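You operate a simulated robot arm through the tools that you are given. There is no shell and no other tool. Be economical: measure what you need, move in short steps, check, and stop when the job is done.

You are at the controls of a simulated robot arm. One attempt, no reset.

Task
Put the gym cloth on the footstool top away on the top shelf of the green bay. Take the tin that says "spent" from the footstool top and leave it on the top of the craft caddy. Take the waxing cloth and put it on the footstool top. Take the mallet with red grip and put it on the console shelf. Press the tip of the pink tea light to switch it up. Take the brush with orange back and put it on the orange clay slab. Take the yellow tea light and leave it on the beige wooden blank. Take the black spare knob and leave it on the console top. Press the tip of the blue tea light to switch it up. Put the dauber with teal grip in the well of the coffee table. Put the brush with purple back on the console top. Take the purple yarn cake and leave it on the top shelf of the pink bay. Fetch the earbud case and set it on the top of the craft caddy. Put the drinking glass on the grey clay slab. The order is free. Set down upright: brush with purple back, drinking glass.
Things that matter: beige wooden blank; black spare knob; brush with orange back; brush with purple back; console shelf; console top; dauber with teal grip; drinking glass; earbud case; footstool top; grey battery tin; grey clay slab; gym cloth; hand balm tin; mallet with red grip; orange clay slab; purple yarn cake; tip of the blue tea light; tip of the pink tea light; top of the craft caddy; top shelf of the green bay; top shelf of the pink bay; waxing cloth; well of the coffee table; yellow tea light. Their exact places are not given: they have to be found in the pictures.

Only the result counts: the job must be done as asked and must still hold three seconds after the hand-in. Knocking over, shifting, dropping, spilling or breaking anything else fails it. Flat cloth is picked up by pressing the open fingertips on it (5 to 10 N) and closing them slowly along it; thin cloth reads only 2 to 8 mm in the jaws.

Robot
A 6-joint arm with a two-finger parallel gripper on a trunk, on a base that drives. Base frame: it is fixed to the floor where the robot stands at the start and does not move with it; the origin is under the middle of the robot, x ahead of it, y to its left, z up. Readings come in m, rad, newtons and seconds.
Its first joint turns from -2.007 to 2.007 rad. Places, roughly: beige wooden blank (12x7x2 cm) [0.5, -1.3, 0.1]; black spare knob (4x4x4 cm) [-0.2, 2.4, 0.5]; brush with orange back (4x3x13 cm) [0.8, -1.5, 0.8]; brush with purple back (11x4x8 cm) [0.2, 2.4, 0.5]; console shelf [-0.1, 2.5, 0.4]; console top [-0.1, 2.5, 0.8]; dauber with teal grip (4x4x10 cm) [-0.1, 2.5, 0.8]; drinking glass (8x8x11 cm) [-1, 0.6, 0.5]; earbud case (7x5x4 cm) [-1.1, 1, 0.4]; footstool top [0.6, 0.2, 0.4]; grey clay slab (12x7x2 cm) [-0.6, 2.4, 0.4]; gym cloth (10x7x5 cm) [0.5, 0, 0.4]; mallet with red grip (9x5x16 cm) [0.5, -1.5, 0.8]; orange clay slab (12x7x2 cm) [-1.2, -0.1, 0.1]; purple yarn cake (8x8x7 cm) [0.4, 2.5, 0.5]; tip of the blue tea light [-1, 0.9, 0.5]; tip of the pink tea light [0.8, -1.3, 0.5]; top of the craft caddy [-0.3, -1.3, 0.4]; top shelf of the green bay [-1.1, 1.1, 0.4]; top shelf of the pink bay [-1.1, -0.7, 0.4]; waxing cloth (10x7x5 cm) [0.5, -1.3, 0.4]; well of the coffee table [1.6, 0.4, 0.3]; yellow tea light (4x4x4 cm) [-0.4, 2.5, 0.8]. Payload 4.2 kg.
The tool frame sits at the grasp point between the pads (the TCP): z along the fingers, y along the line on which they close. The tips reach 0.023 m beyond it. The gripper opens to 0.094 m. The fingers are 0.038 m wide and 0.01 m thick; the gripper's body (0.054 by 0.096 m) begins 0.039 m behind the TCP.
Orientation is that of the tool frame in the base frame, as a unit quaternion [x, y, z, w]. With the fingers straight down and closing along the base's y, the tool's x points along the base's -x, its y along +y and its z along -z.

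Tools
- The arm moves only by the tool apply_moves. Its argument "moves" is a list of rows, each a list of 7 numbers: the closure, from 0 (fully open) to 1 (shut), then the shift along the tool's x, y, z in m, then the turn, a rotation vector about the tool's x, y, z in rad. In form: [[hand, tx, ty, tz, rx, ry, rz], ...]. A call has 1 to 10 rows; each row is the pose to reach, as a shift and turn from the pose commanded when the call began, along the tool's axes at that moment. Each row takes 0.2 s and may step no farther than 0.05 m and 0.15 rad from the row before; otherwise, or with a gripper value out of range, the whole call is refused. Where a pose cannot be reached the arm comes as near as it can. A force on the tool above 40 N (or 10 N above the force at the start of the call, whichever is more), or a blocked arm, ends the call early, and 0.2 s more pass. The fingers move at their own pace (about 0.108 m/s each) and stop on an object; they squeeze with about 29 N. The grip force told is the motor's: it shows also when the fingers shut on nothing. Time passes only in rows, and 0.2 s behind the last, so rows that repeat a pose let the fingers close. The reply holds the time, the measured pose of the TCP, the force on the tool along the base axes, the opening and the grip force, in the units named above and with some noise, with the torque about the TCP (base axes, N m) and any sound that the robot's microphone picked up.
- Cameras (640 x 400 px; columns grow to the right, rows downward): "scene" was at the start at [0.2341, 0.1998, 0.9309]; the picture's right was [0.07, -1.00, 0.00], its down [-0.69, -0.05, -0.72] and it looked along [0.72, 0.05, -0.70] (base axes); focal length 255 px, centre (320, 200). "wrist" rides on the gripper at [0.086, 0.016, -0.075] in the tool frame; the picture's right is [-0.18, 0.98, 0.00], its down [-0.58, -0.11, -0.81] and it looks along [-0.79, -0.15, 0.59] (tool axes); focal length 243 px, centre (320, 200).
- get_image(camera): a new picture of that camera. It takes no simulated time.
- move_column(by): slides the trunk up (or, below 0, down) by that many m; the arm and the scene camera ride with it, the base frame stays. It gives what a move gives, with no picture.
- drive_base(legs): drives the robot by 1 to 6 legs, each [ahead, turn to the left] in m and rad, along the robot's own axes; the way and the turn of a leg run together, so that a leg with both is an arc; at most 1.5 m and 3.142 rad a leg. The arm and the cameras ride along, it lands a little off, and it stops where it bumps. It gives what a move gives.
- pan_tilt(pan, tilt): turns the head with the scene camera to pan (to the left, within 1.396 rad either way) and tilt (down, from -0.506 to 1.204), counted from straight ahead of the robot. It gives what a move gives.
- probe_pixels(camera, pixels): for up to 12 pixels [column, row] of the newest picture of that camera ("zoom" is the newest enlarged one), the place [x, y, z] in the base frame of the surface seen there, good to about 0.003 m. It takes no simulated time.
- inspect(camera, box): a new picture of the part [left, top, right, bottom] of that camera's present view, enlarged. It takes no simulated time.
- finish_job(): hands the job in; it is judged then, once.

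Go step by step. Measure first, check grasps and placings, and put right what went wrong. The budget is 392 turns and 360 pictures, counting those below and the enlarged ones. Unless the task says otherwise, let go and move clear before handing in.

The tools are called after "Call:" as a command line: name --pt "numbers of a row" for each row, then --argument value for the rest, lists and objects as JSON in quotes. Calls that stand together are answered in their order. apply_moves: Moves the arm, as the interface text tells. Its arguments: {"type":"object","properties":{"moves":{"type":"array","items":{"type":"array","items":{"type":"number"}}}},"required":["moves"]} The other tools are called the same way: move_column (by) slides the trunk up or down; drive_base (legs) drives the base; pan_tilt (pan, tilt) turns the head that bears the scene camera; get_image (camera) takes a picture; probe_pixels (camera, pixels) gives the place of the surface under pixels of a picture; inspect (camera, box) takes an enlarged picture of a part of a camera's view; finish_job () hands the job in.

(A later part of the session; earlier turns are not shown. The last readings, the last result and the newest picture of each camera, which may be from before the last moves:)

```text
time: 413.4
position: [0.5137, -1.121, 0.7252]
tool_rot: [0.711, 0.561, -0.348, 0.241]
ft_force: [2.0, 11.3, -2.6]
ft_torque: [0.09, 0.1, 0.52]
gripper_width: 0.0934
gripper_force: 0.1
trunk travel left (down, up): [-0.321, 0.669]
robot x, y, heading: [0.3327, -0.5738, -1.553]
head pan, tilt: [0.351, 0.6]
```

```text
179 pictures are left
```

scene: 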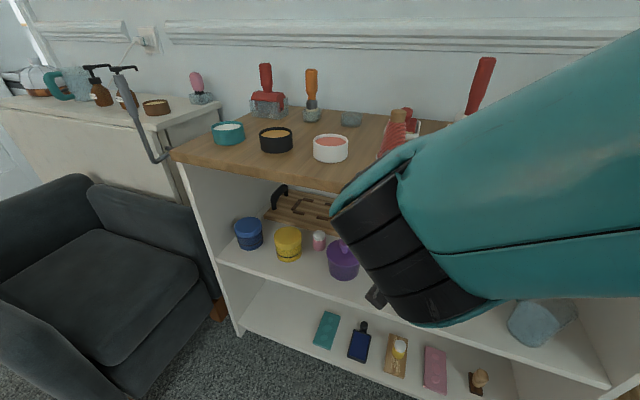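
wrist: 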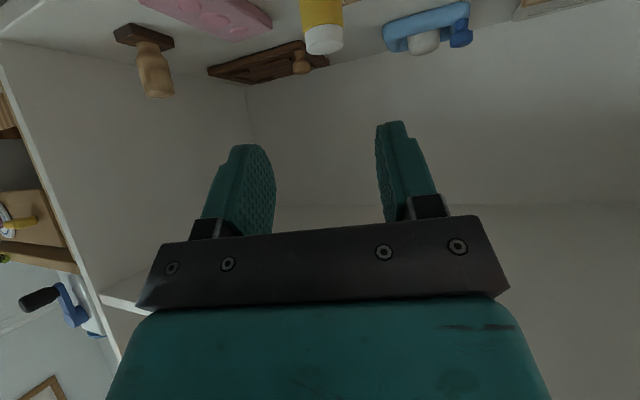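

The hand touched the white overhanging bracket at the bookcase edge. I'll lower the trunk a bit at once, pull back, and check the bracket.

Call:
move_column --by -0.06

Call:
apply_moves --pt "0 0.02 0 -0.025 0 0 0" --pt "0 0.045 0 -0.06 0 0 0" --pt "0 0.065 0 -0.095 0 0 0"

Call:
get_image --camera "wrist"

```text
time: 414.4
position: [0.5135, -1.1214, 0.6659]
tool_rot: [0.712, 0.561, -0.348, 0.241]
ft_force: [0.0, -1.2, 0.1]
ft_torque: [-0.01, 0.0, 0.0]
gripper_width: 0.0939
gripper_force: 0.0
trunk travel left (down, up): [-0.261, 0.729]
robot x, y, heading: [0.3335, -0.5726, -1.56]
head pan, tilt: [0.351, 0.6]
```

```text
time: 415.3
position: [0.5066, -1.0567, 0.6774]
tool_rot: [0.751, 0.506, -0.369, 0.209]
ft_force: [-1.2, 0.2, 0.1]
ft_torque: [-0.01, -0.03, 0.04]
gripper_width: 0.094
gripper_force: 0.0
trunk travel left (down, up): [-0.261, 0.729]
robot x, y, heading: [0.3352, -0.5751, -1.556]
head pan, tilt: [0.351, 0.6]
stopped in row 3: the arm was blocked; the commanded pose is now the measured one
```

```text
178 pictures are left
```

wrist: 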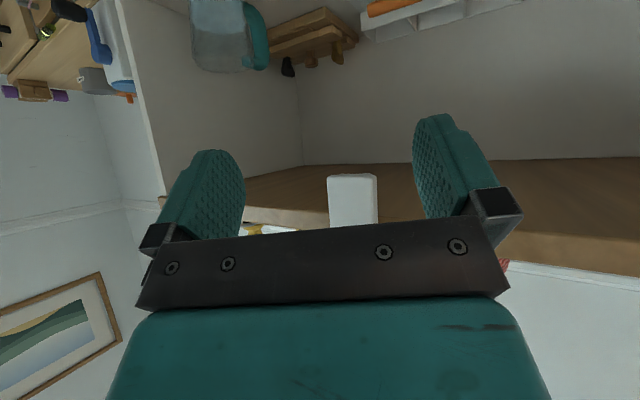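

The hand is clear of the bracket now. I'll raise the trunk and check the bracket.

Call:
move_column --by 0.3

Call:
pan_tilt --pan 0.2 --tilt 0.7

Call:
get_image --camera "scene"

```text
time: 418.3
position: [0.5066, -1.056, 0.9767]
tool_rot: [0.752, 0.505, -0.369, 0.209]
ft_force: [-0.2, 0.4, 0.0]
ft_torque: [0.0, 0.0, -0.01]
gripper_width: 0.0936
gripper_force: 0.1
trunk travel left (down, up): [-0.561, 0.429]
robot x, y, heading: [0.3349, -0.5739, -1.557]
head pan, tilt: [0.351, 0.6]
```

```text
time: 419.0
position: [0.5054, -1.0548, 0.9754]
tool_rot: [0.751, 0.506, -0.37, 0.208]
ft_force: [-1.0, -0.2, -0.9]
ft_torque: [0.0, -0.04, 0.01]
gripper_width: 0.0937
gripper_force: 0.1
trunk travel left (down, up): [-0.561, 0.429]
robot x, y, heading: [0.3331, -0.5752, -1.56]
head pan, tilt: [0.201, 0.7]
```

```text
177 pictures are left
```

scene: 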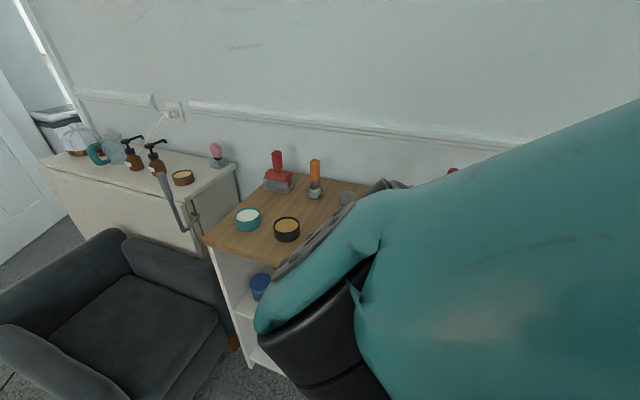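

Call:
get_image --camera "wrist"

Call:
apply_moves --pt "0 0 0.04 0 0 0 0" --pt "0 0 0.08 0 0 0 0" --pt "0 0 0.12 0 0 0 0" --pt "0 0 0.16 0 0 0 0" --pt "0 0 0.2 0 0 0 0"

Call:
pan_tilt --pan -0.1 --tilt 0.8

Call:
get_image --camera "scene"

```text
176 pictures are left
```

wrist: 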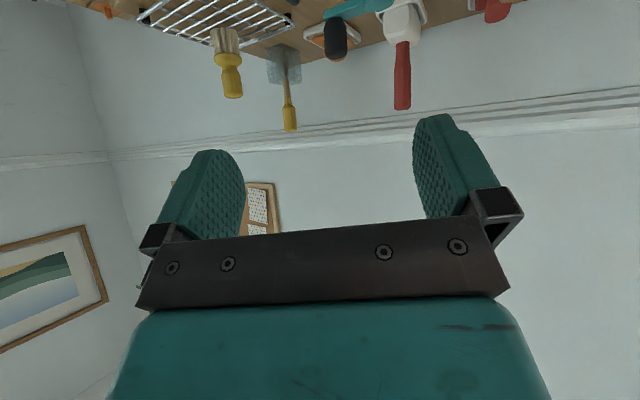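

```text
time: 420.2
position: [0.6928, -1.1327, 0.9633]
tool_rot: [0.75, 0.507, -0.368, 0.212]
ft_force: [0.6, 0.1, 0.5]
ft_torque: [0.02, -0.02, 0.02]
gripper_width: 0.094
gripper_force: 0.0
trunk travel left (down, up): [-0.561, 0.429]
robot x, y, heading: [0.3296, -0.5717, -1.562]
head pan, tilt: [0.201, 0.7]
```

```text
time: 421.0
position: [0.6914, -1.1347, 0.9635]
tool_rot: [0.751, 0.506, -0.368, 0.212]
ft_force: [-0.2, 0.3, -0.7]
ft_torque: [-0.02, 0.02, 0.03]
gripper_width: 0.0941
gripper_force: 0.1
trunk travel left (down, up): [-0.561, 0.429]
robot x, y, heading: [0.3322, -0.5749, -1.552]
head pan, tilt: [-0.099, 0.799]
```

```text
175 pictures are left
```

scene: 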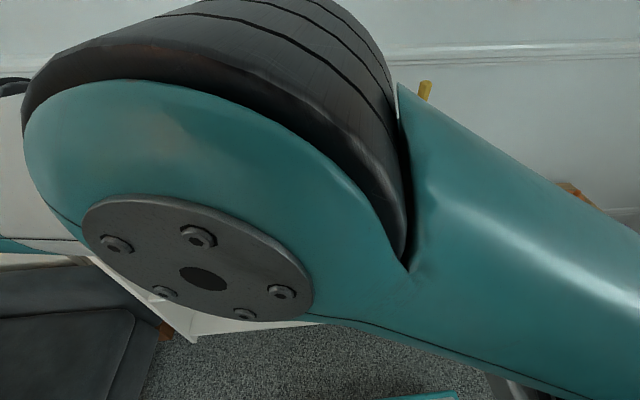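

Call:
apply_moves --pt "0 0 -0.045 0 0 0 0" --pt "0 0 -0.09 0 0 0 0" --pt "0 0 -0.135 0 0 0 0" --pt "0 0 -0.18 0 0 0 0" --pt "0 0 -0.225 0 0 0 0" --pt "0 0 -0.27 0 0 0 0" --pt "0 0 -0.315 0 0 0 0" --pt "0 0 -0.36 0 0 0 0" --pt "0 0 -0.405 0 0 0 0" --pt "0 0 -0.45 0 0 0 0"

Call:
get_image --camera "scene"

```text
time: 423.2
position: [0.3284, -0.9798, 1.0709]
tool_rot: [0.751, 0.506, -0.368, 0.209]
ft_force: [1.4, -0.3, -0.1]
ft_torque: [-0.05, 0.08, -0.05]
gripper_width: 0.0938
gripper_force: 0.1
out of reach, approached as far as the arm can: row 8, 9, 10
trunk travel left (down, up): [-0.561, 0.429]
robot x, y, heading: [0.335, -0.5736, -1.559]
head pan, tilt: [-0.099, 0.799]
```

```text
174 pictures are left
```

scene: 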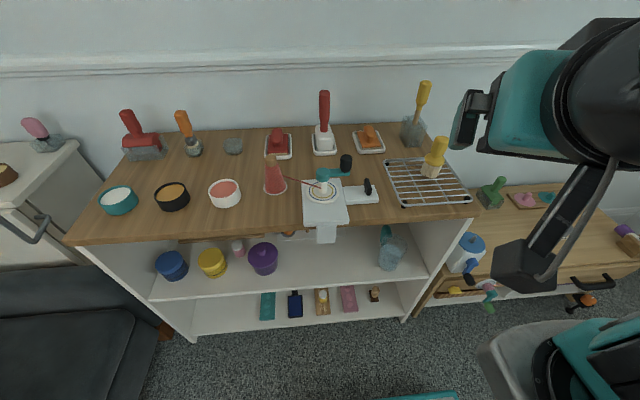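

The bracket looks intact at (326,235). I'll probe it to compare with its earlier position (front face near x 0.46–0.51, y -1.145).

Call:
inspect --camera "scene" --box '[250, 140, 400, 250]'

Call:
probe_pixels --camera "scene" --pixels '[[318, 228], [334, 228], [326, 240], [326, 228], [305, 222], [347, 218], [320, 195], [275, 185]]'

```text
3.64 times, centred on (325, 195) of scene
```

zoom: 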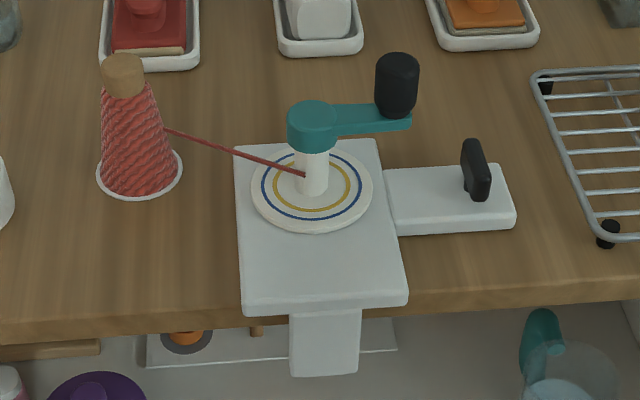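

```text
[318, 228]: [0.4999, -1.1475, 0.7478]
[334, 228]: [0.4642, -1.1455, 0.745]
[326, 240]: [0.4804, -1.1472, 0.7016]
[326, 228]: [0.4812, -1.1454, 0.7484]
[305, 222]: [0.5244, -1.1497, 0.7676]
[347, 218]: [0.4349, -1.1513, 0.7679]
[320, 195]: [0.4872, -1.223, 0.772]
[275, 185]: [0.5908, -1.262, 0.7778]
```

The bracket hasn't moved. Now I'll look closely at the orange-handled brush at (185,130).

Call:
inspect --camera "scene" --box '[130, 95, 258, 175]'

Call:
probe_pixels --camera "zoom" --pixels '[[258, 90], [275, 150], [295, 210], [305, 250], [315, 290], [260, 120], [290, 120], [285, 290], [350, 290], [500, 240], [150, 250], [320, 310]]'

```text
5.00 times, centred on (194, 135) of scene
```

zoom: 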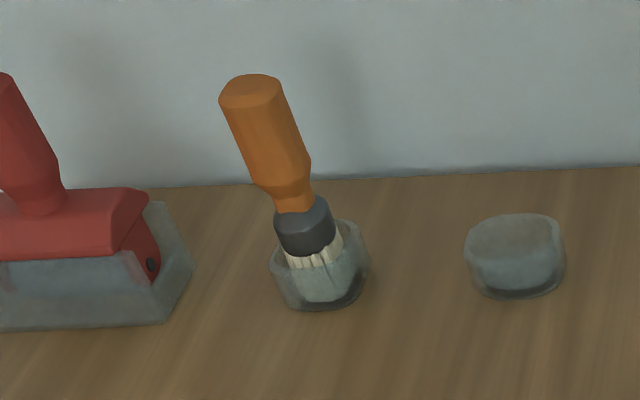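

```text
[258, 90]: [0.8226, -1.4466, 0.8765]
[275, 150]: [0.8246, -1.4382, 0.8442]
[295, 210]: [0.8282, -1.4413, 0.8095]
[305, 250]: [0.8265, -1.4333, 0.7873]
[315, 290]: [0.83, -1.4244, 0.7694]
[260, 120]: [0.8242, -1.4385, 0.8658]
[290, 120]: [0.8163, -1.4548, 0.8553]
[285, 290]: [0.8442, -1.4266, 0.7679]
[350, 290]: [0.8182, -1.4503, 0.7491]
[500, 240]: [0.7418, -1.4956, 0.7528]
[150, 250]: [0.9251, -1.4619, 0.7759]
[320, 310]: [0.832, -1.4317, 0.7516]
```

The brush stands upright in a glass cup at about (0.826,-1.452), handle z 0.82–0.877. I'll reposition the base to x≈0.63 in front of it.

Call:
drive_base --legs '[[0.09, 0], [0, 1.5], [0.3, 0], [0, -1.5]]'

```text
time: 433.2
position: [0.6346, -1.0959, 1.0696]
tool_rot: [0.751, 0.507, -0.367, 0.21]
ft_force: [-0.4, -0.4, 1.0]
ft_torque: [0.0, 0.02, 0.01]
gripper_width: 0.0941
gripper_force: 0.0
trunk travel left (down, up): [-0.561, 0.429]
robot x, y, heading: [0.6376, -0.6935, -1.548]
head pan, tilt: [-0.099, 0.799]
```

Now I'll yaw the tool towards the brush.

Call:
apply_moves --pt "0 0 0 0 -0.107 -0.008 -0.09" --pt "0 0 0 0 -0.214 -0.016 -0.179" --pt "0 0 0 0 -0.321 -0.025 -0.269" --pt "0 0 0 0 -0.428 -0.033 -0.358" --pt "0 0 0 0 -0.535 -0.041 -0.448" --pt "0 0 0 0 -0.535 -0.041 -0.448"

Call:
apply_moves --pt "0 -0.02 0 0.02 0 -0.12 0" --pt "0 -0.04 0 0.04 0 -0.24 0" --pt "0 -0.06 0 0.06 0 -0.36 0" --pt "0 -0.08 0 0.08 0 -0.47 0" --pt "0 -0.08 0 0.08 0 -0.47 0"

Call:
get_image --camera "scene"

Call:
get_image --camera "wrist"

```text
time: 434.6
position: [0.7429, -1.1108, 1.0494]
tool_rot: [0.53, 0.734, -0.273, 0.325]
ft_force: [0.1, -0.1, -0.2]
ft_torque: [0.04, -0.03, 0.02]
gripper_width: 0.0942
gripper_force: 0.0
out of reach, approached as far as the arm can: row 1, 2, 3, 4, 5, 6
trunk travel left (down, up): [-0.561, 0.429]
robot x, y, heading: [0.6359, -0.6906, -1.549]
head pan, tilt: [-0.099, 0.799]
```

```text
time: 435.8
position: [0.7761, -1.2207, 1.0614]
tool_rot: [0.453, 0.638, -0.39, 0.486]
ft_force: [0.1, -0.4, -0.7]
ft_torque: [0.03, -0.04, 0.03]
gripper_width: 0.0937
gripper_force: 0.0
out of reach, approached as far as the arm can: row 1, 2, 3, 4, 5
trunk travel left (down, up): [-0.561, 0.429]
robot x, y, heading: [0.636, -0.6917, -1.552]
head pan, tilt: [-0.099, 0.799]
```

```text
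171 pictures are left
```

scene: 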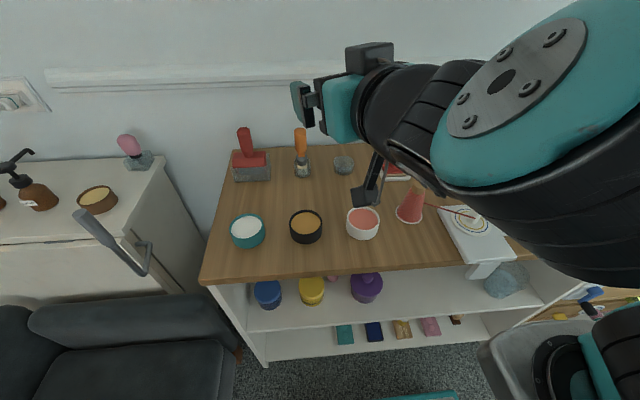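

```text
170 pictures are left
```

wrist: 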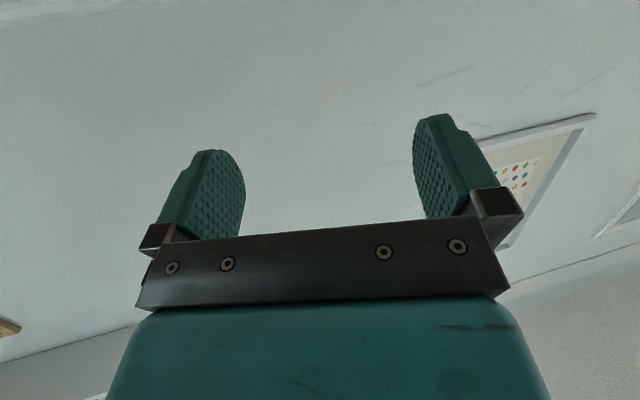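

The tool is now nearly horizontal (θ≈1.35). I'll re-measure the brush from this better view.

Call:
inspect --camera "scene" --box '[220, 110, 380, 250]'

Call:
probe_pixels --camera "scene" --pixels '[[300, 131], [300, 140], [300, 148], [302, 160], [302, 172], [248, 222], [306, 217], [263, 240], [343, 163], [252, 165], [306, 230]]'

```text
2.86 times, centred on (300, 180) of scene
```

zoom: 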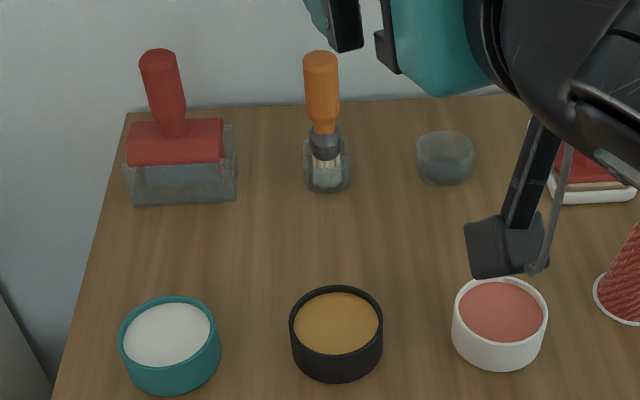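

```text
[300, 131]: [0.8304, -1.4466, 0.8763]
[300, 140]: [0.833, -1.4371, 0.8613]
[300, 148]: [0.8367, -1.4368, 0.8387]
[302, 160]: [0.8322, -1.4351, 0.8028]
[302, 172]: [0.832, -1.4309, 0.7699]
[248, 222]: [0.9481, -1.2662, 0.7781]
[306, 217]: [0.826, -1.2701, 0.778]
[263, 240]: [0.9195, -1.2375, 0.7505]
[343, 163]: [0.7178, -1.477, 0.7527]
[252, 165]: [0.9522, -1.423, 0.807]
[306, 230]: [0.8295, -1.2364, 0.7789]
```

The brush axis is at (0.83,-1.449). I'll move above it at z 0.96, then descend straight down around the handle.

Call:
apply_moves --pt "0.35 0.0 -0.0013 0.045 0 0 0" --pt "0.35 0.0 -0.0026 0.09 0 0 0" --pt "0.35 0.01 -0.0039 0.135 0 0 0" --pt "0.35 0.02 -0.0052 0.18 0 0 0" --pt "0.35 0.035 -0.0065 0.22 0 0 0" --pt "0.35 0.0455 -0.0078 0.2507 0 0 0" --pt "0.35 0.0455 -0.0078 0.2507 0 0 0"

Call:
get_image --camera "wrist"

Call:
inspect --camera "scene" --box '[220, 70, 380, 210]'

```text
time: 437.4
position: [0.8336, -1.4472, 0.9623]
tool_rot: [0.453, 0.638, -0.39, 0.486]
ft_force: [0.7, -0.2, 0.5]
ft_torque: [0.02, -0.01, 0.02]
gripper_width: 0.0608
gripper_force: 0.1
trunk travel left (down, up): [-0.561, 0.429]
robot x, y, heading: [0.6388, -0.6875, -1.549]
head pan, tilt: [-0.099, 0.799]
```

```text
168 pictures are left
```

wrist: 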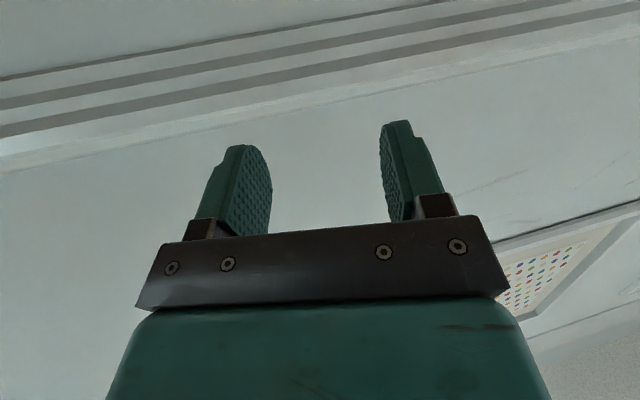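

```text
2.86 times, centred on (300, 140) of scene
```

zoom: 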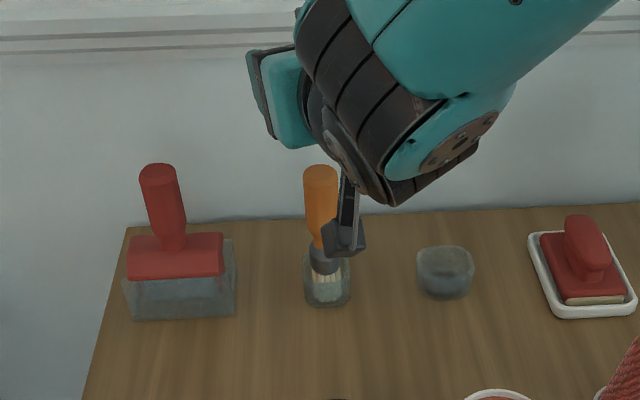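

Call:
apply_moves --pt "0.35 0.035 -0.001 0.008 0 0 0" --pt "0.35 0.06 0.0 0.0135 0 0 0" --pt "0.35 0.075 0.001 0.017 0 0 0" --pt "0.35 0.075 0.001 0.017 0 0 0"

Call:
get_image --camera "wrist"

Call:
inspect --camera "scene" --box '[220, 70, 380, 210]'

```text
time: 438.4
position: [0.8304, -1.4478, 0.8818]
tool_rot: [0.452, 0.639, -0.389, 0.486]
ft_force: [-0.1, 0.0, -0.9]
ft_torque: [0.01, -0.01, 0.0]
gripper_width: 0.0612
gripper_force: 0.1
trunk travel left (down, up): [-0.561, 0.429]
robot x, y, heading: [0.6369, -0.69, -1.555]
head pan, tilt: [-0.099, 0.799]
```

```text
166 pictures are left
```

wrist: 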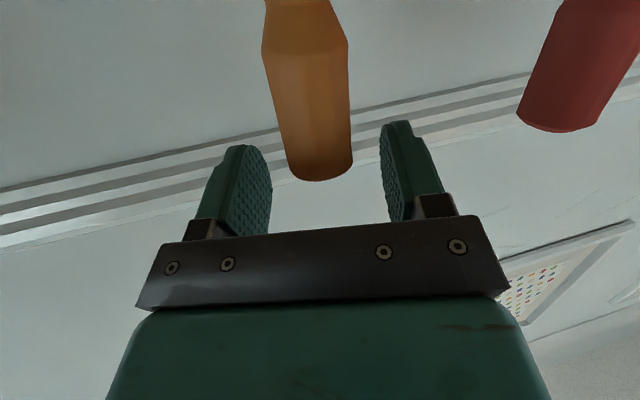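

```text
2.86 times, centred on (300, 140) of scene
```

zoom: 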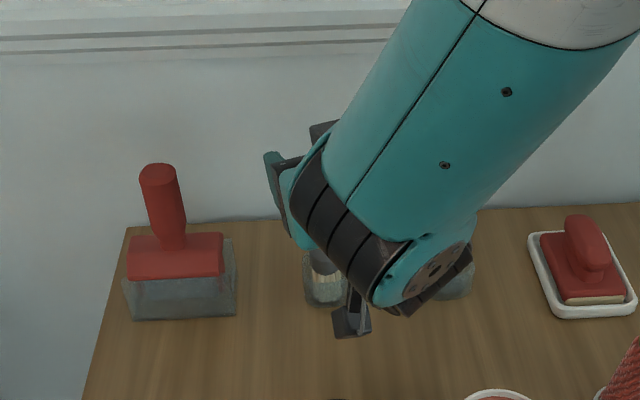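

The handle is between the pads. I'll go down 2 cm more and grip.

Call:
apply_moves --pt "0.35 0.01 0 0.0023 0 0 0" --pt "0.35 0.0195 0 0.0045 0 0 0" --pt "0.35 0.0195 0 0.0045 0 0 0" --pt "0.6 0.0195 0 0.0045 0 0 0" --pt "1 0.0195 0 0.0045 0 0 0" --pt "1 0.0195 0 0.0045 0 0 0" --pt "1 0.0195 0 0.0045 0 0 0"

Call:
get_image --camera "wrist"

```text
time: 440.0
position: [0.8285, -1.4474, 0.8644]
tool_rot: [0.452, 0.638, -0.388, 0.488]
ft_force: [20.6, 5.5, 0.3]
ft_torque: [0.52, -0.99, -0.8]
gripper_width: 0.032
gripper_force: 28.5
trunk travel left (down, up): [-0.561, 0.429]
robot x, y, heading: [0.6366, -0.6912, -1.548]
head pan, tilt: [-0.099, 0.799]
```

```text
164 pictures are left
```

wrist: 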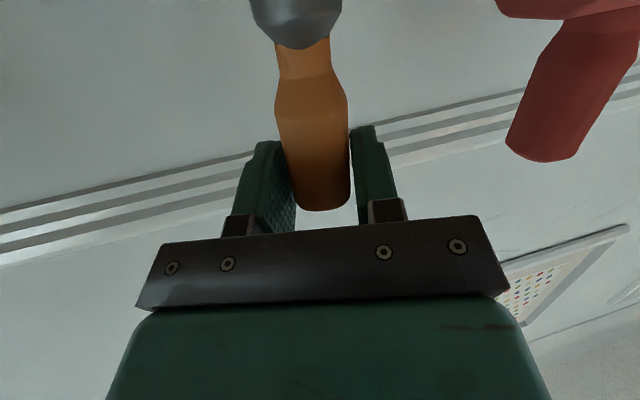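

There's 20 N of lateral load from slight misalignment with the cup. I'll shift about 3 mm in +x to relieve it.

Call:
apply_moves --pt "1 0 0.0015 0.0003 0 0 0" --pt "1 0 0.003 0.0006 0 0 0" --pt "1 0 0.003 0.0006 0 0 0"

```text
time: 440.8
position: [0.8294, -1.4474, 0.8623]
tool_rot: [0.453, 0.638, -0.39, 0.485]
ft_force: [8.7, 9.3, 4.1]
ft_torque: [0.62, -0.59, -0.67]
gripper_width: 0.0315
gripper_force: 28.5
trunk travel left (down, up): [-0.561, 0.429]
robot x, y, heading: [0.6361, -0.6932, -1.555]
head pan, tilt: [-0.099, 0.799]
```

Call:
apply_moves --pt "1 0 0.002 -0.0015 0 0 0" --pt "1 0 0.002 -0.0015 0 0 0"

```text
time: 441.4
position: [0.8305, -1.4475, 0.8636]
tool_rot: [0.453, 0.638, -0.39, 0.485]
ft_force: [6.7, -6.0, -0.3]
ft_torque: [-0.55, -0.87, -0.86]
gripper_width: 0.0314
gripper_force: 28.9
trunk travel left (down, up): [-0.561, 0.429]
robot x, y, heading: [0.6349, -0.6901, -1.552]
head pan, tilt: [-0.099, 0.799]
```

Loads are small now. I'll lift straight up in small steps.

Call:
apply_moves --pt "1 -0.01 -0.0006 -0.0023 0 0 0" --pt "1 -0.02 -0.0012 -0.0046 0 0 0" --pt "1 -0.03 -0.0018 -0.0069 0 0 0" --pt "1 -0.04 -0.0024 -0.0092 0 0 0" --pt "1 -0.055 -0.0032 -0.0127 0 0 0" --pt "1 -0.08 -0.0047 -0.0184 0 0 0"

Call:
inspect --camera "scene" --box '[220, 70, 380, 210]'

Call:
get_image --camera "wrist"

```text
time: 442.8
position: [0.8302, -1.446, 0.948]
tool_rot: [0.452, 0.638, -0.389, 0.486]
ft_force: [-0.5, -0.4, -0.7]
ft_torque: [0.01, 0.0, 0.03]
gripper_width: 0.0286
gripper_force: 28.9
trunk travel left (down, up): [-0.561, 0.429]
robot x, y, heading: [0.6341, -0.6888, -1.55]
head pan, tilt: [-0.099, 0.799]
```

```text
2.86 times, centred on (300, 140) of scene
```

zoom: 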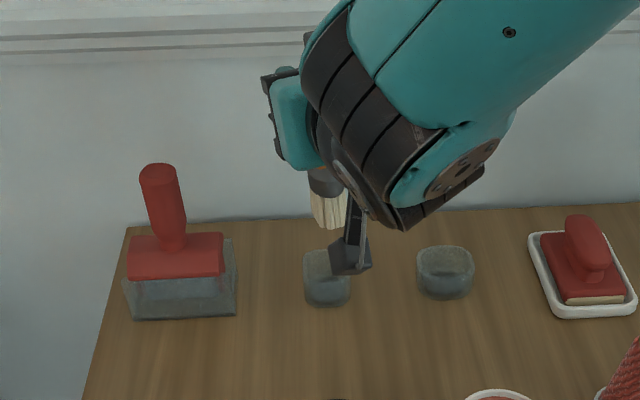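

```text
162 pictures are left
```

wrist: 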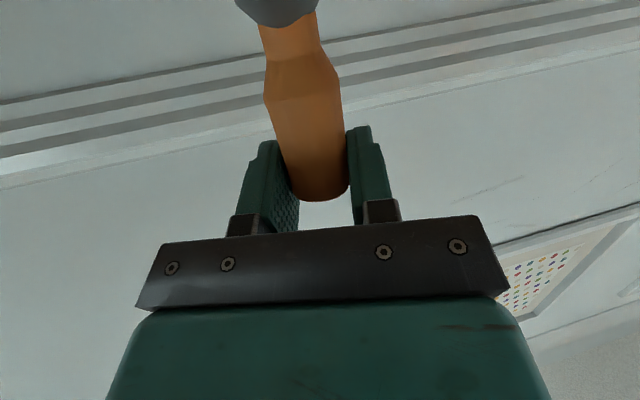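

The brush is out and the cup stayed in place. I'll pull back away from the bookcase and check the brush's orientation.

Call:
apply_moves --pt "1 -0.04 0 -0.02 0 0 0" --pt "1 -0.06 0 -0.06 0 0 0" --pt "1 -0.07 0 -0.1 0 0 0" --pt "1 -0.07 -0.01 -0.14 0 0 0" --pt "1 -0.07 -0.02 -0.18 0 0 0" --pt "1 -0.07 -0.03 -0.22 0 0 0"

Call:
get_image --camera "scene"

```text
time: 444.2
position: [0.7507, -1.2635, 1.0659]
tool_rot: [0.452, 0.639, -0.388, 0.486]
ft_force: [0.8, -0.2, -0.4]
ft_torque: [-0.04, 0.01, -0.01]
gripper_width: 0.0285
gripper_force: 28.9
trunk travel left (down, up): [-0.561, 0.429]
robot x, y, heading: [0.638, -0.6922, -1.551]
head pan, tilt: [-0.099, 0.799]
```

```text
161 pictures are left
```

scene: 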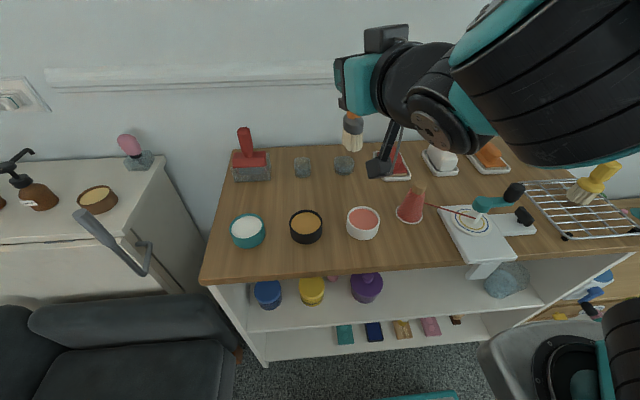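

Now I'll drive towards the yellow bay with the orange slab.

Call:
drive_base --legs '[[0, -2.07], [0.94, 0], [0, 0.48]]'

Call:
pan_tilt --pan 0.2 --tilt 0.8

Call:
get_image --camera "scene"

```text
time: 455.3
position: [-0.7845, -0.4049, 1.0663]
tool_rot: [0.771, 0.133, -0.619, 0.07]
ft_force: [-0.2, -1.0, -0.8]
ft_torque: [-0.03, 0.01, 0.0]
gripper_width: 0.0284
gripper_force: 29.2
trunk travel left (down, up): [-0.561, 0.429]
robot x, y, heading: [-0.2125, -0.2863, -3.113]
head pan, tilt: [-0.099, 0.799]
```

```text
time: 456.1
position: [-0.7829, -0.4049, 1.0669]
tool_rot: [0.771, 0.133, -0.619, 0.07]
ft_force: [-0.8, 0.5, -0.5]
ft_torque: [0.01, -0.01, -0.01]
gripper_width: 0.0284
gripper_force: 29.3
trunk travel left (down, up): [-0.561, 0.429]
robot x, y, heading: [-0.2117, -0.2907, -3.116]
head pan, tilt: [0.201, 0.799]
```

```text
160 pictures are left
```

scene: 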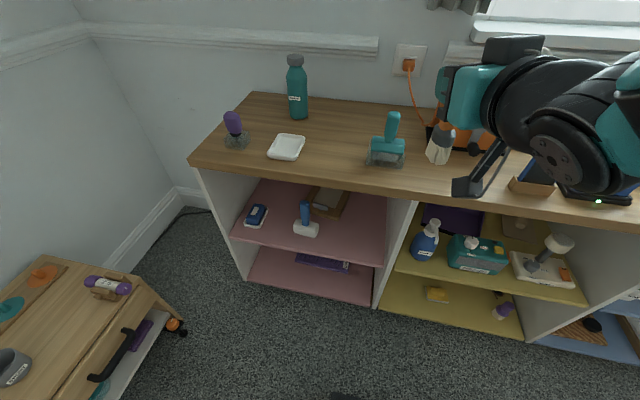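

I'll lower the trunk to see into the bottom yellow bay.

Call:
move_column --by -0.4

Call:
pan_tilt --pan -0.1 --tilt 0.55

Call:
get_image --camera "scene"

```text
time: 459.9
position: [-0.7832, -0.406, 0.6654]
tool_rot: [0.771, 0.133, -0.619, 0.07]
ft_force: [-0.4, -0.1, -1.5]
ft_torque: [-0.03, 0.01, 0.02]
gripper_width: 0.0285
gripper_force: 29.3
trunk travel left (down, up): [-0.161, 0.829]
robot x, y, heading: [-0.2116, -0.2906, -3.119]
head pan, tilt: [0.201, 0.799]
```

```text
time: 460.7
position: [-0.7849, -0.4066, 0.6658]
tool_rot: [0.771, 0.134, -0.619, 0.071]
ft_force: [0.0, -1.0, -1.7]
ft_torque: [0.01, -0.01, -0.04]
gripper_width: 0.0285
gripper_force: 28.6
trunk travel left (down, up): [-0.161, 0.829]
robot x, y, heading: [-0.2106, -0.2866, -3.115]
head pan, tilt: [-0.099, 0.55]
```

```text
159 pictures are left
```

scene: 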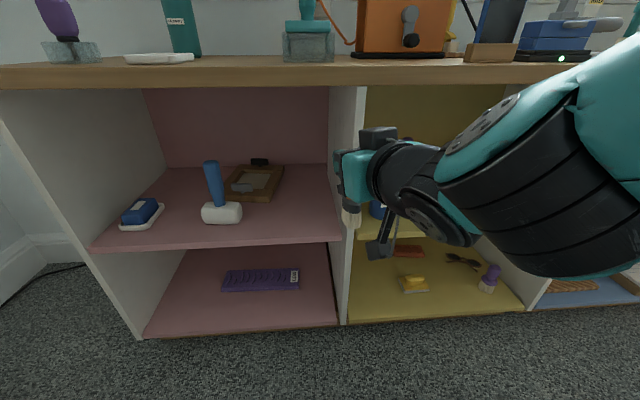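

The orange slab is visible at (410,250) in the bottom yellow bay. I'll zoom and probe.

Call:
inspect --camera "scene" --box '[340, 215, 540, 330]'

Call:
probe_pixels --camera "scene" --pixels '[[396, 247], [424, 247], [396, 256], [424, 257], [410, 251], [410, 282], [415, 275], [462, 260], [490, 277], [345, 250], [380, 300], [530, 290]]'

```text
3.20 times, centred on (440, 272) of scene
```

zoom: 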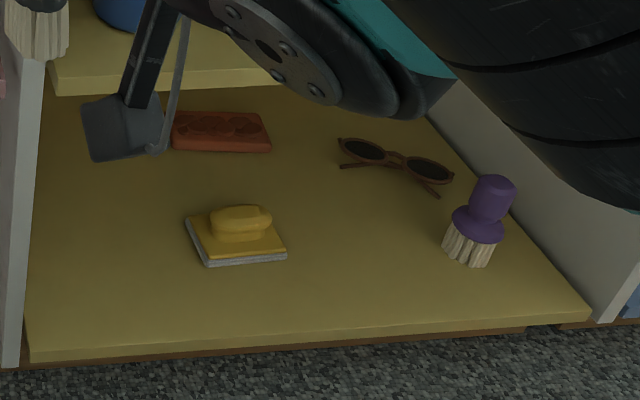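

```text
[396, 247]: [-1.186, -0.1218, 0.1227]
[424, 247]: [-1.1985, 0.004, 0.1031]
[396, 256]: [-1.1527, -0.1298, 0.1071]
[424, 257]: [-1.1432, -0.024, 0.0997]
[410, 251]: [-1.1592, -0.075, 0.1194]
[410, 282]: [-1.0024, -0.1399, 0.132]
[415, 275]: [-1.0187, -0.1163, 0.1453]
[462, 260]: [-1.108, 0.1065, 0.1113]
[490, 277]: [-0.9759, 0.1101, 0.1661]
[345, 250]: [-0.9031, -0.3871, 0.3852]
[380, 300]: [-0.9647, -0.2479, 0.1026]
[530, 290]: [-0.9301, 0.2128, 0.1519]
```

Slab centre ≈(-1.18,-0.085), top ≈0.12, with a yellow sponge in front at (-1.02,-0.13). I'll shift the base a bit north to line up.

Call:
drive_base --legs '[[-0.15, 0], [0, -0.6], [0.27, 0], [0, 0.58]]'

Call:
move_column --by -0.15

Call:
get_image --camera "scene"

```text
time: 466.8
position: [-0.8596, -0.2447, 0.6662]
tool_rot: [0.773, 0.124, -0.619, 0.063]
ft_force: [-0.1, -0.3, -1.2]
ft_torque: [0.01, 0.01, -0.01]
gripper_width: 0.0286
gripper_force: 28.5
trunk travel left (down, up): [-0.161, 0.829]
robot x, y, heading: [-0.2837, -0.1442, -3.138]
head pan, tilt: [-0.099, 0.55]
```

```text
time: 468.6
position: [-0.8603, -0.2451, 0.5166]
tool_rot: [0.772, 0.125, -0.62, 0.063]
ft_force: [0.4, 0.6, -0.2]
ft_torque: [0.03, 0.02, -0.06]
gripper_width: 0.0283
gripper_force: 28.8
trunk travel left (down, up): [-0.011, 0.979]
robot x, y, heading: [-0.2821, -0.141, -3.136]
head pan, tilt: [-0.099, 0.55]
```

```text
157 pictures are left
```

scene: 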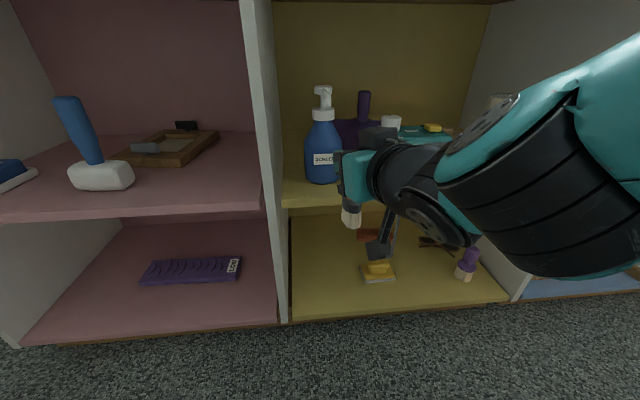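

Tool yaw already points suitably. I'll bring the hand down and north to the lane in front of the bottom bay.

Call:
apply_moves --pt "1 0.033 -0.027 -0.015 0 0 0" --pt "1 0.066 -0.055 -0.02 0 0 0" --pt "1 0.099 -0.082 -0.025 0 0 0" --pt "1 0.132 -0.11 -0.03 0 0 0" --pt "1 0.165 -0.137 -0.035 0 0 0" --pt "1 0.198 -0.164 -0.0387 0 0 0" --pt "1 0.232 -0.192 -0.0387 0 0 0" --pt "1 0.265 -0.219 -0.0387 0 0 0" --pt "1 0.265 -0.219 -0.0387 0 0 0"

Call:
get_image --camera "scene"

Call:
get_image --camera "wrist"

```text
time: 469.5
position: [-0.9217, -0.1658, 0.4541]
tool_rot: [0.763, 0.123, -0.63, 0.072]
ft_force: [11.2, 5.1, 15.6]
ft_torque: [-0.13, -0.17, -0.16]
gripper_width: 0.0285
gripper_force: 28.6
out of reach, approached as far as the arm can: row 1, 2, 3, 4
trunk travel left (down, up): [-0.011, 0.979]
robot x, y, heading: [-0.2838, -0.1406, -3.136]
head pan, tilt: [-0.099, 0.55]
stopped in row 4: the force on the tool passed its limit (the readings are from after the stop); the commanded pose is now the measured one
```

```text
156 pictures are left
```

scene: 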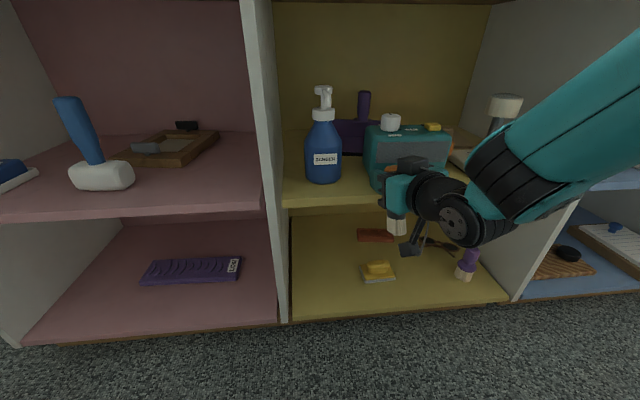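

```text
155 pictures are left
```

wrist: 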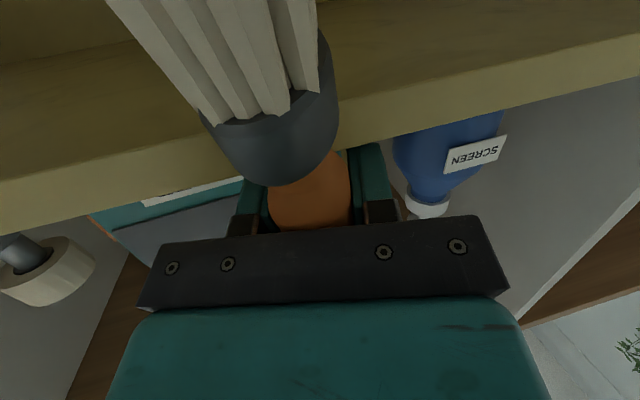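

The arm couldn't hold that pose at low height and pushed forward, so the brush touched the shelf edge. I'll back the base off straight away and assess.

Call:
drive_base --legs '[[-0.12, 0]]'

Call:
get_image --camera "scene"

Call:
get_image --camera "wrist"

```text
time: 470.8
position: [-0.8041, -0.1646, 0.4514]
tool_rot: [0.765, 0.122, -0.629, 0.071]
ft_force: [-0.5, -0.3, -0.1]
ft_torque: [0.0, 0.02, 0.01]
gripper_width: 0.0284
gripper_force: 28.9
trunk travel left (down, up): [-0.011, 0.979]
robot x, y, heading: [-0.1598, -0.1408, -3.136]
head pan, tilt: [-0.099, 0.55]
```

```text
154 pictures are left
```

scene: 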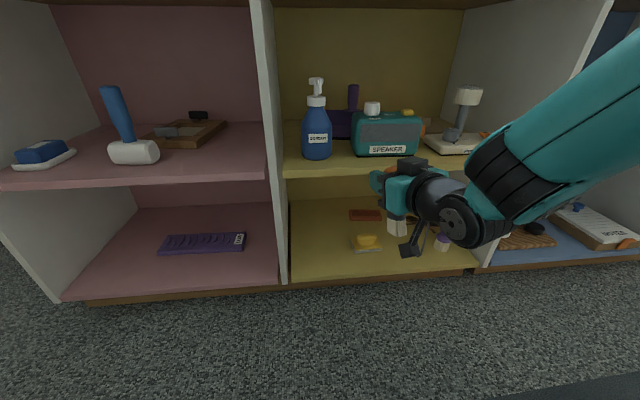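

```text
153 pictures are left
```

wrist: 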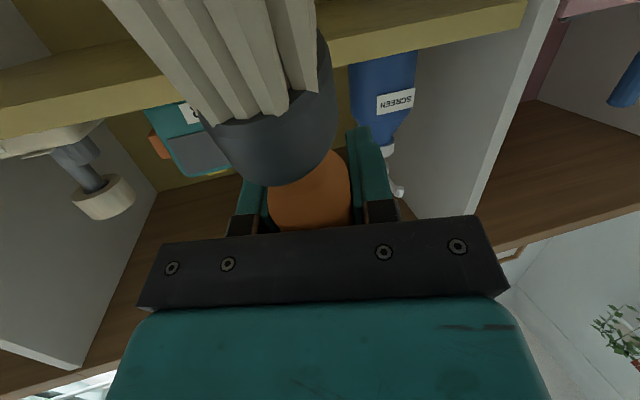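

I'll check that the speaker and spray bottle weren't shifted.

Call:
inspect --camera "scene" --box '[280, 70, 480, 195]'

Call:
probe_pixels --camera "scene" --pixels '[[356, 150], [387, 149], [416, 150], [387, 130], [317, 140], [317, 155], [450, 145], [370, 155], [396, 225], [388, 215]]'

```text
3.20 times, centred on (380, 132) of scene
```

zoom: 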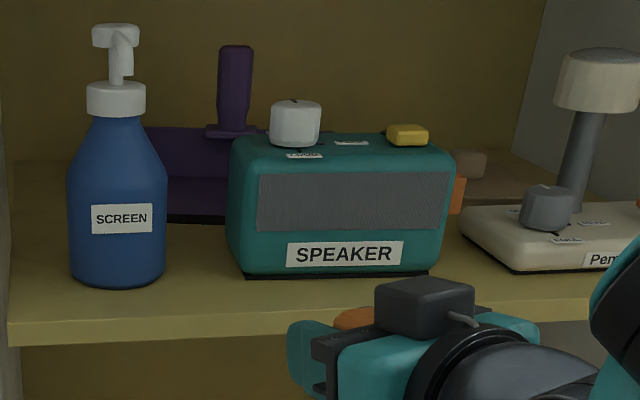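

```text
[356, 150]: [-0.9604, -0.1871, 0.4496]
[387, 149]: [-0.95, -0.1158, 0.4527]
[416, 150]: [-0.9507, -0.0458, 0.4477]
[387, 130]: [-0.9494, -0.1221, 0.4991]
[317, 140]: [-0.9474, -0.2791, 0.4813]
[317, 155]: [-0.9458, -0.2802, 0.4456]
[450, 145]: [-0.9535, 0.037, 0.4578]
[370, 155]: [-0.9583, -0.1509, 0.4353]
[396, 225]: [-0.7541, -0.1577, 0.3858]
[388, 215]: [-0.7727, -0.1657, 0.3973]
```

The brush was rotated in the grip (bristles tipped ~38° towards the robot). I'll regrasp it on the footstool: raise the trunk, turn to face it, and lay it down.

Call:
move_column --by 0.35

Call:
drive_base --legs '[[0, -3.1]]'

Call:
pan_tilt --pan 0 --tilt 0.75

Call:
get_image --camera "scene"

```text
time: 474.2
position: [-0.8042, -0.1637, 0.8026]
tool_rot: [0.765, 0.123, -0.628, 0.072]
ft_force: [0.7, -0.9, -0.8]
ft_torque: [0.02, 0.01, 0.0]
gripper_width: 0.0283
gripper_force: 29.1
trunk travel left (down, up): [-0.361, 0.629]
robot x, y, heading: [-0.1621, -0.1449, -3.142]
head pan, tilt: [-0.099, 0.55]
```

```text
time: 482.1
position: [0.4726, -0.1629, 0.8013]
tool_rot: [-0.095, 0.769, 0.049, 0.63]
ft_force: [0.3, 0.0, -0.7]
ft_torque: [-0.01, -0.03, 0.0]
gripper_width: 0.028
gripper_force: 29.1
trunk travel left (down, up): [-0.361, 0.629]
robot x, y, heading: [-0.1637, -0.1394, -0.07]
head pan, tilt: [-0.099, 0.55]
```

```text
time: 482.8
position: [0.4729, -0.162, 0.8012]
tool_rot: [-0.095, 0.769, 0.049, 0.63]
ft_force: [1.5, 0.3, 0.2]
ft_torque: [-0.02, -0.03, 0.03]
gripper_width: 0.0283
gripper_force: 28.7
trunk travel left (down, up): [-0.361, 0.629]
robot x, y, heading: [-0.1675, -0.1422, -0.068]
head pan, tilt: [0.0, 0.75]
```

```text
151 pictures are left
```

scene: 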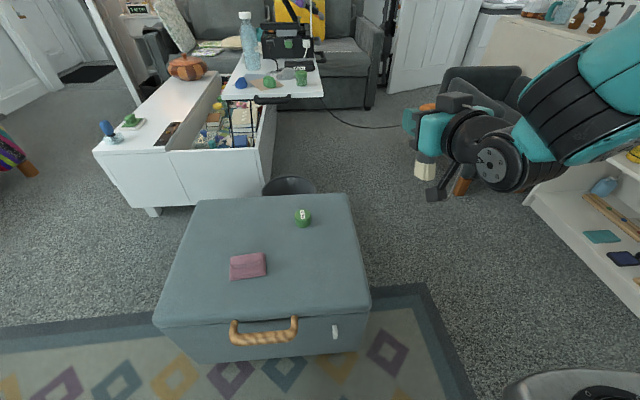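

I'll tilt the hand down by ~0.9 rad so the brush becomes horizontal, moving over the footstool's free area.

Call:
apply_moves --pt "1 0 0.02 0 0 0.13 0" --pt "1 0 0.045 0 0 0.26 0" --pt "1 0 0.07 0 0 0.39 0" --pt "1 0 0.095 0 0 0.52 0" --pt "1 0 0.12 0 0 0.65 0" --pt "1 0 0.14 0 0 0.78 0" --pt "1 0 0.155 0 0 0.91 0" --pt "1 0 0.155 0 0 0.91 0"

Call:
get_image --camera "scene"

Call:
get_image --camera "wrist"

```text
time: 484.6
position: [0.4403, -0.0091, 0.7971]
tool_rot: [-0.106, 0.968, 0.001, 0.228]
ft_force: [-0.1, -0.5, 0.2]
ft_torque: [0.01, -0.02, -0.01]
gripper_width: 0.0286
gripper_force: 29.1
trunk travel left (down, up): [-0.361, 0.629]
robot x, y, heading: [-0.1645, -0.1378, -0.071]
head pan, tilt: [0.0, 0.75]
```

```text
150 pictures are left
```

scene: 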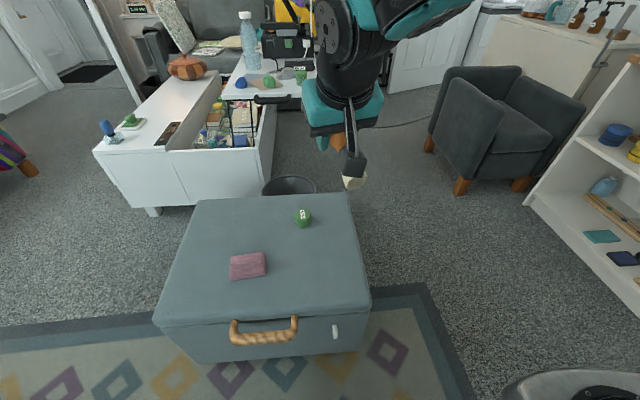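

```text
149 pictures are left
```

wrist: 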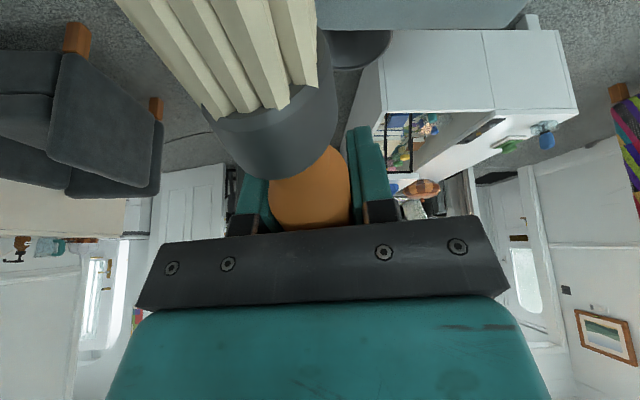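

Call:
inspect --camera "scene" --box '[290, 90, 410, 200]'

Call:
probe_pixels --camera "zoom" --pixels '[[340, 340], [345, 330], [270, 260], [265, 245], [290, 250], [350, 345], [180, 265], [250, 255]]'

```text
3.64 times, centred on (350, 145) of scene
```

zoom: 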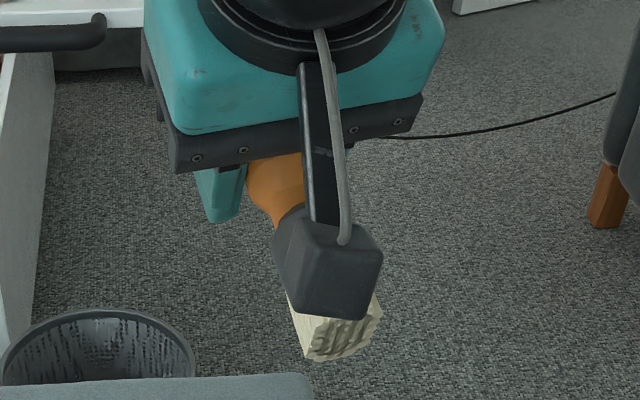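

```text
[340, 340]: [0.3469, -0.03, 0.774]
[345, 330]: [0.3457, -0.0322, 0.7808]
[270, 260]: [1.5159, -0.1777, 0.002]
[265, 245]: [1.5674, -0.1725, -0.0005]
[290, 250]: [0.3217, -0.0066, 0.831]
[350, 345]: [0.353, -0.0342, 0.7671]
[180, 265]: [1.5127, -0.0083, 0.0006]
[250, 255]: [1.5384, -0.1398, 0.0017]
```

The brush is ~14° from horizontal, bristles lower and towards me. I'll tilt a further 0.2 rad and move it to the lay-down spot above the footstool.

Call:
apply_moves --pt "1 0 0 0 0 0.1 0" --pt "1 0 0 0 0 0.2 0" --pt "1 -0.02 0 0.01 0 0.2 0" --pt "1 -0.06 0 0.01 0 0.2 0" --pt "1 -0.09 0 0.01 0 0.2 0" --pt "1 -0.09 0 0.01 0 0.2 0"

Call:
move_column --by -0.3

Call:
pan_tilt --pan -0.1 --tilt 0.6

Call:
get_image --camera "scene"

```text
time: 486.0
position: [0.5229, 0.0086, 0.8263]
tool_rot: [-0.106, 0.986, -0.008, 0.13]
ft_force: [0.4, 0.7, -1.1]
ft_torque: [0.02, -0.02, 0.0]
gripper_width: 0.0285
gripper_force: 29.5
trunk travel left (down, up): [-0.361, 0.629]
robot x, y, heading: [-0.1656, -0.1425, -0.069]
head pan, tilt: [0.0, 0.75]
```

```text
time: 489.0
position: [0.5222, 0.0086, 0.5262]
tool_rot: [-0.106, 0.986, -0.008, 0.13]
ft_force: [-0.1, 0.0, 0.0]
ft_torque: [0.0, -0.03, 0.01]
gripper_width: 0.0285
gripper_force: 29.0
trunk travel left (down, up): [-0.061, 0.929]
robot x, y, heading: [-0.1672, -0.1398, -0.069]
head pan, tilt: [0.0, 0.75]
```

```text
time: 489.7
position: [0.5233, 0.0093, 0.5268]
tool_rot: [-0.106, 0.986, -0.008, 0.13]
ft_force: [-0.7, 0.2, -0.8]
ft_torque: [0.0, -0.03, -0.01]
gripper_width: 0.0283
gripper_force: 29.1
trunk travel left (down, up): [-0.061, 0.929]
robot x, y, heading: [-0.1606, -0.1427, -0.071]
head pan, tilt: [-0.099, 0.6]
```

```text
147 pictures are left
```

scene: 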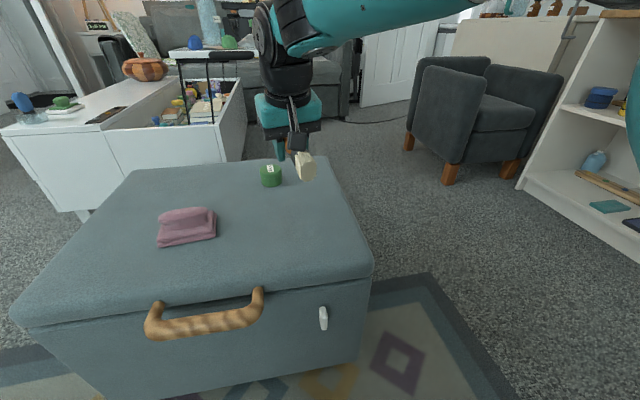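

Call:
apply_moves --pt "1 0.02 0.001 0.02 0 0 0" --pt "1 0.04 0.002 0.045 0 0 0" --pt "1 0.055 0.003 0.065 0 0 0" --pt "1 0.055 0.003 0.07 0 0 0" --pt "1 0.055 0.003 0.07 0 0 0"

Call:
inspect --camera "scene" --box '[220, 90, 380, 220]'

```text
time: 490.9
position: [0.4866, -0.0015, 0.4447]
tool_rot: [-0.106, 0.986, -0.009, 0.129]
ft_force: [0.1, -0.1, -1.4]
ft_torque: [-0.02, -0.02, 0.02]
gripper_width: 0.0283
gripper_force: 28.8
trunk travel left (down, up): [-0.061, 0.929]
robot x, y, heading: [-0.166, -0.1409, -0.076]
head pan, tilt: [-0.099, 0.6]
```

```text
3.08 times, centred on (300, 155) of scene
```

zoom: 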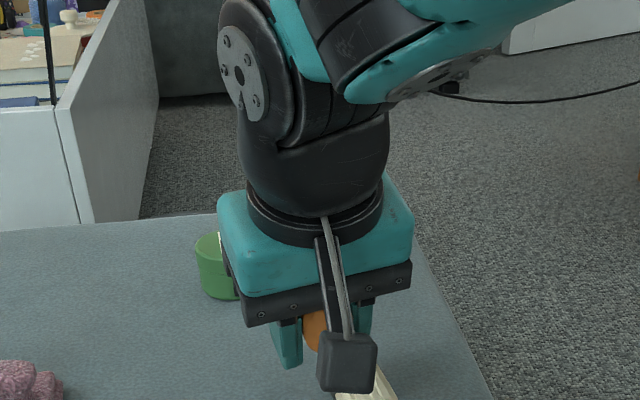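

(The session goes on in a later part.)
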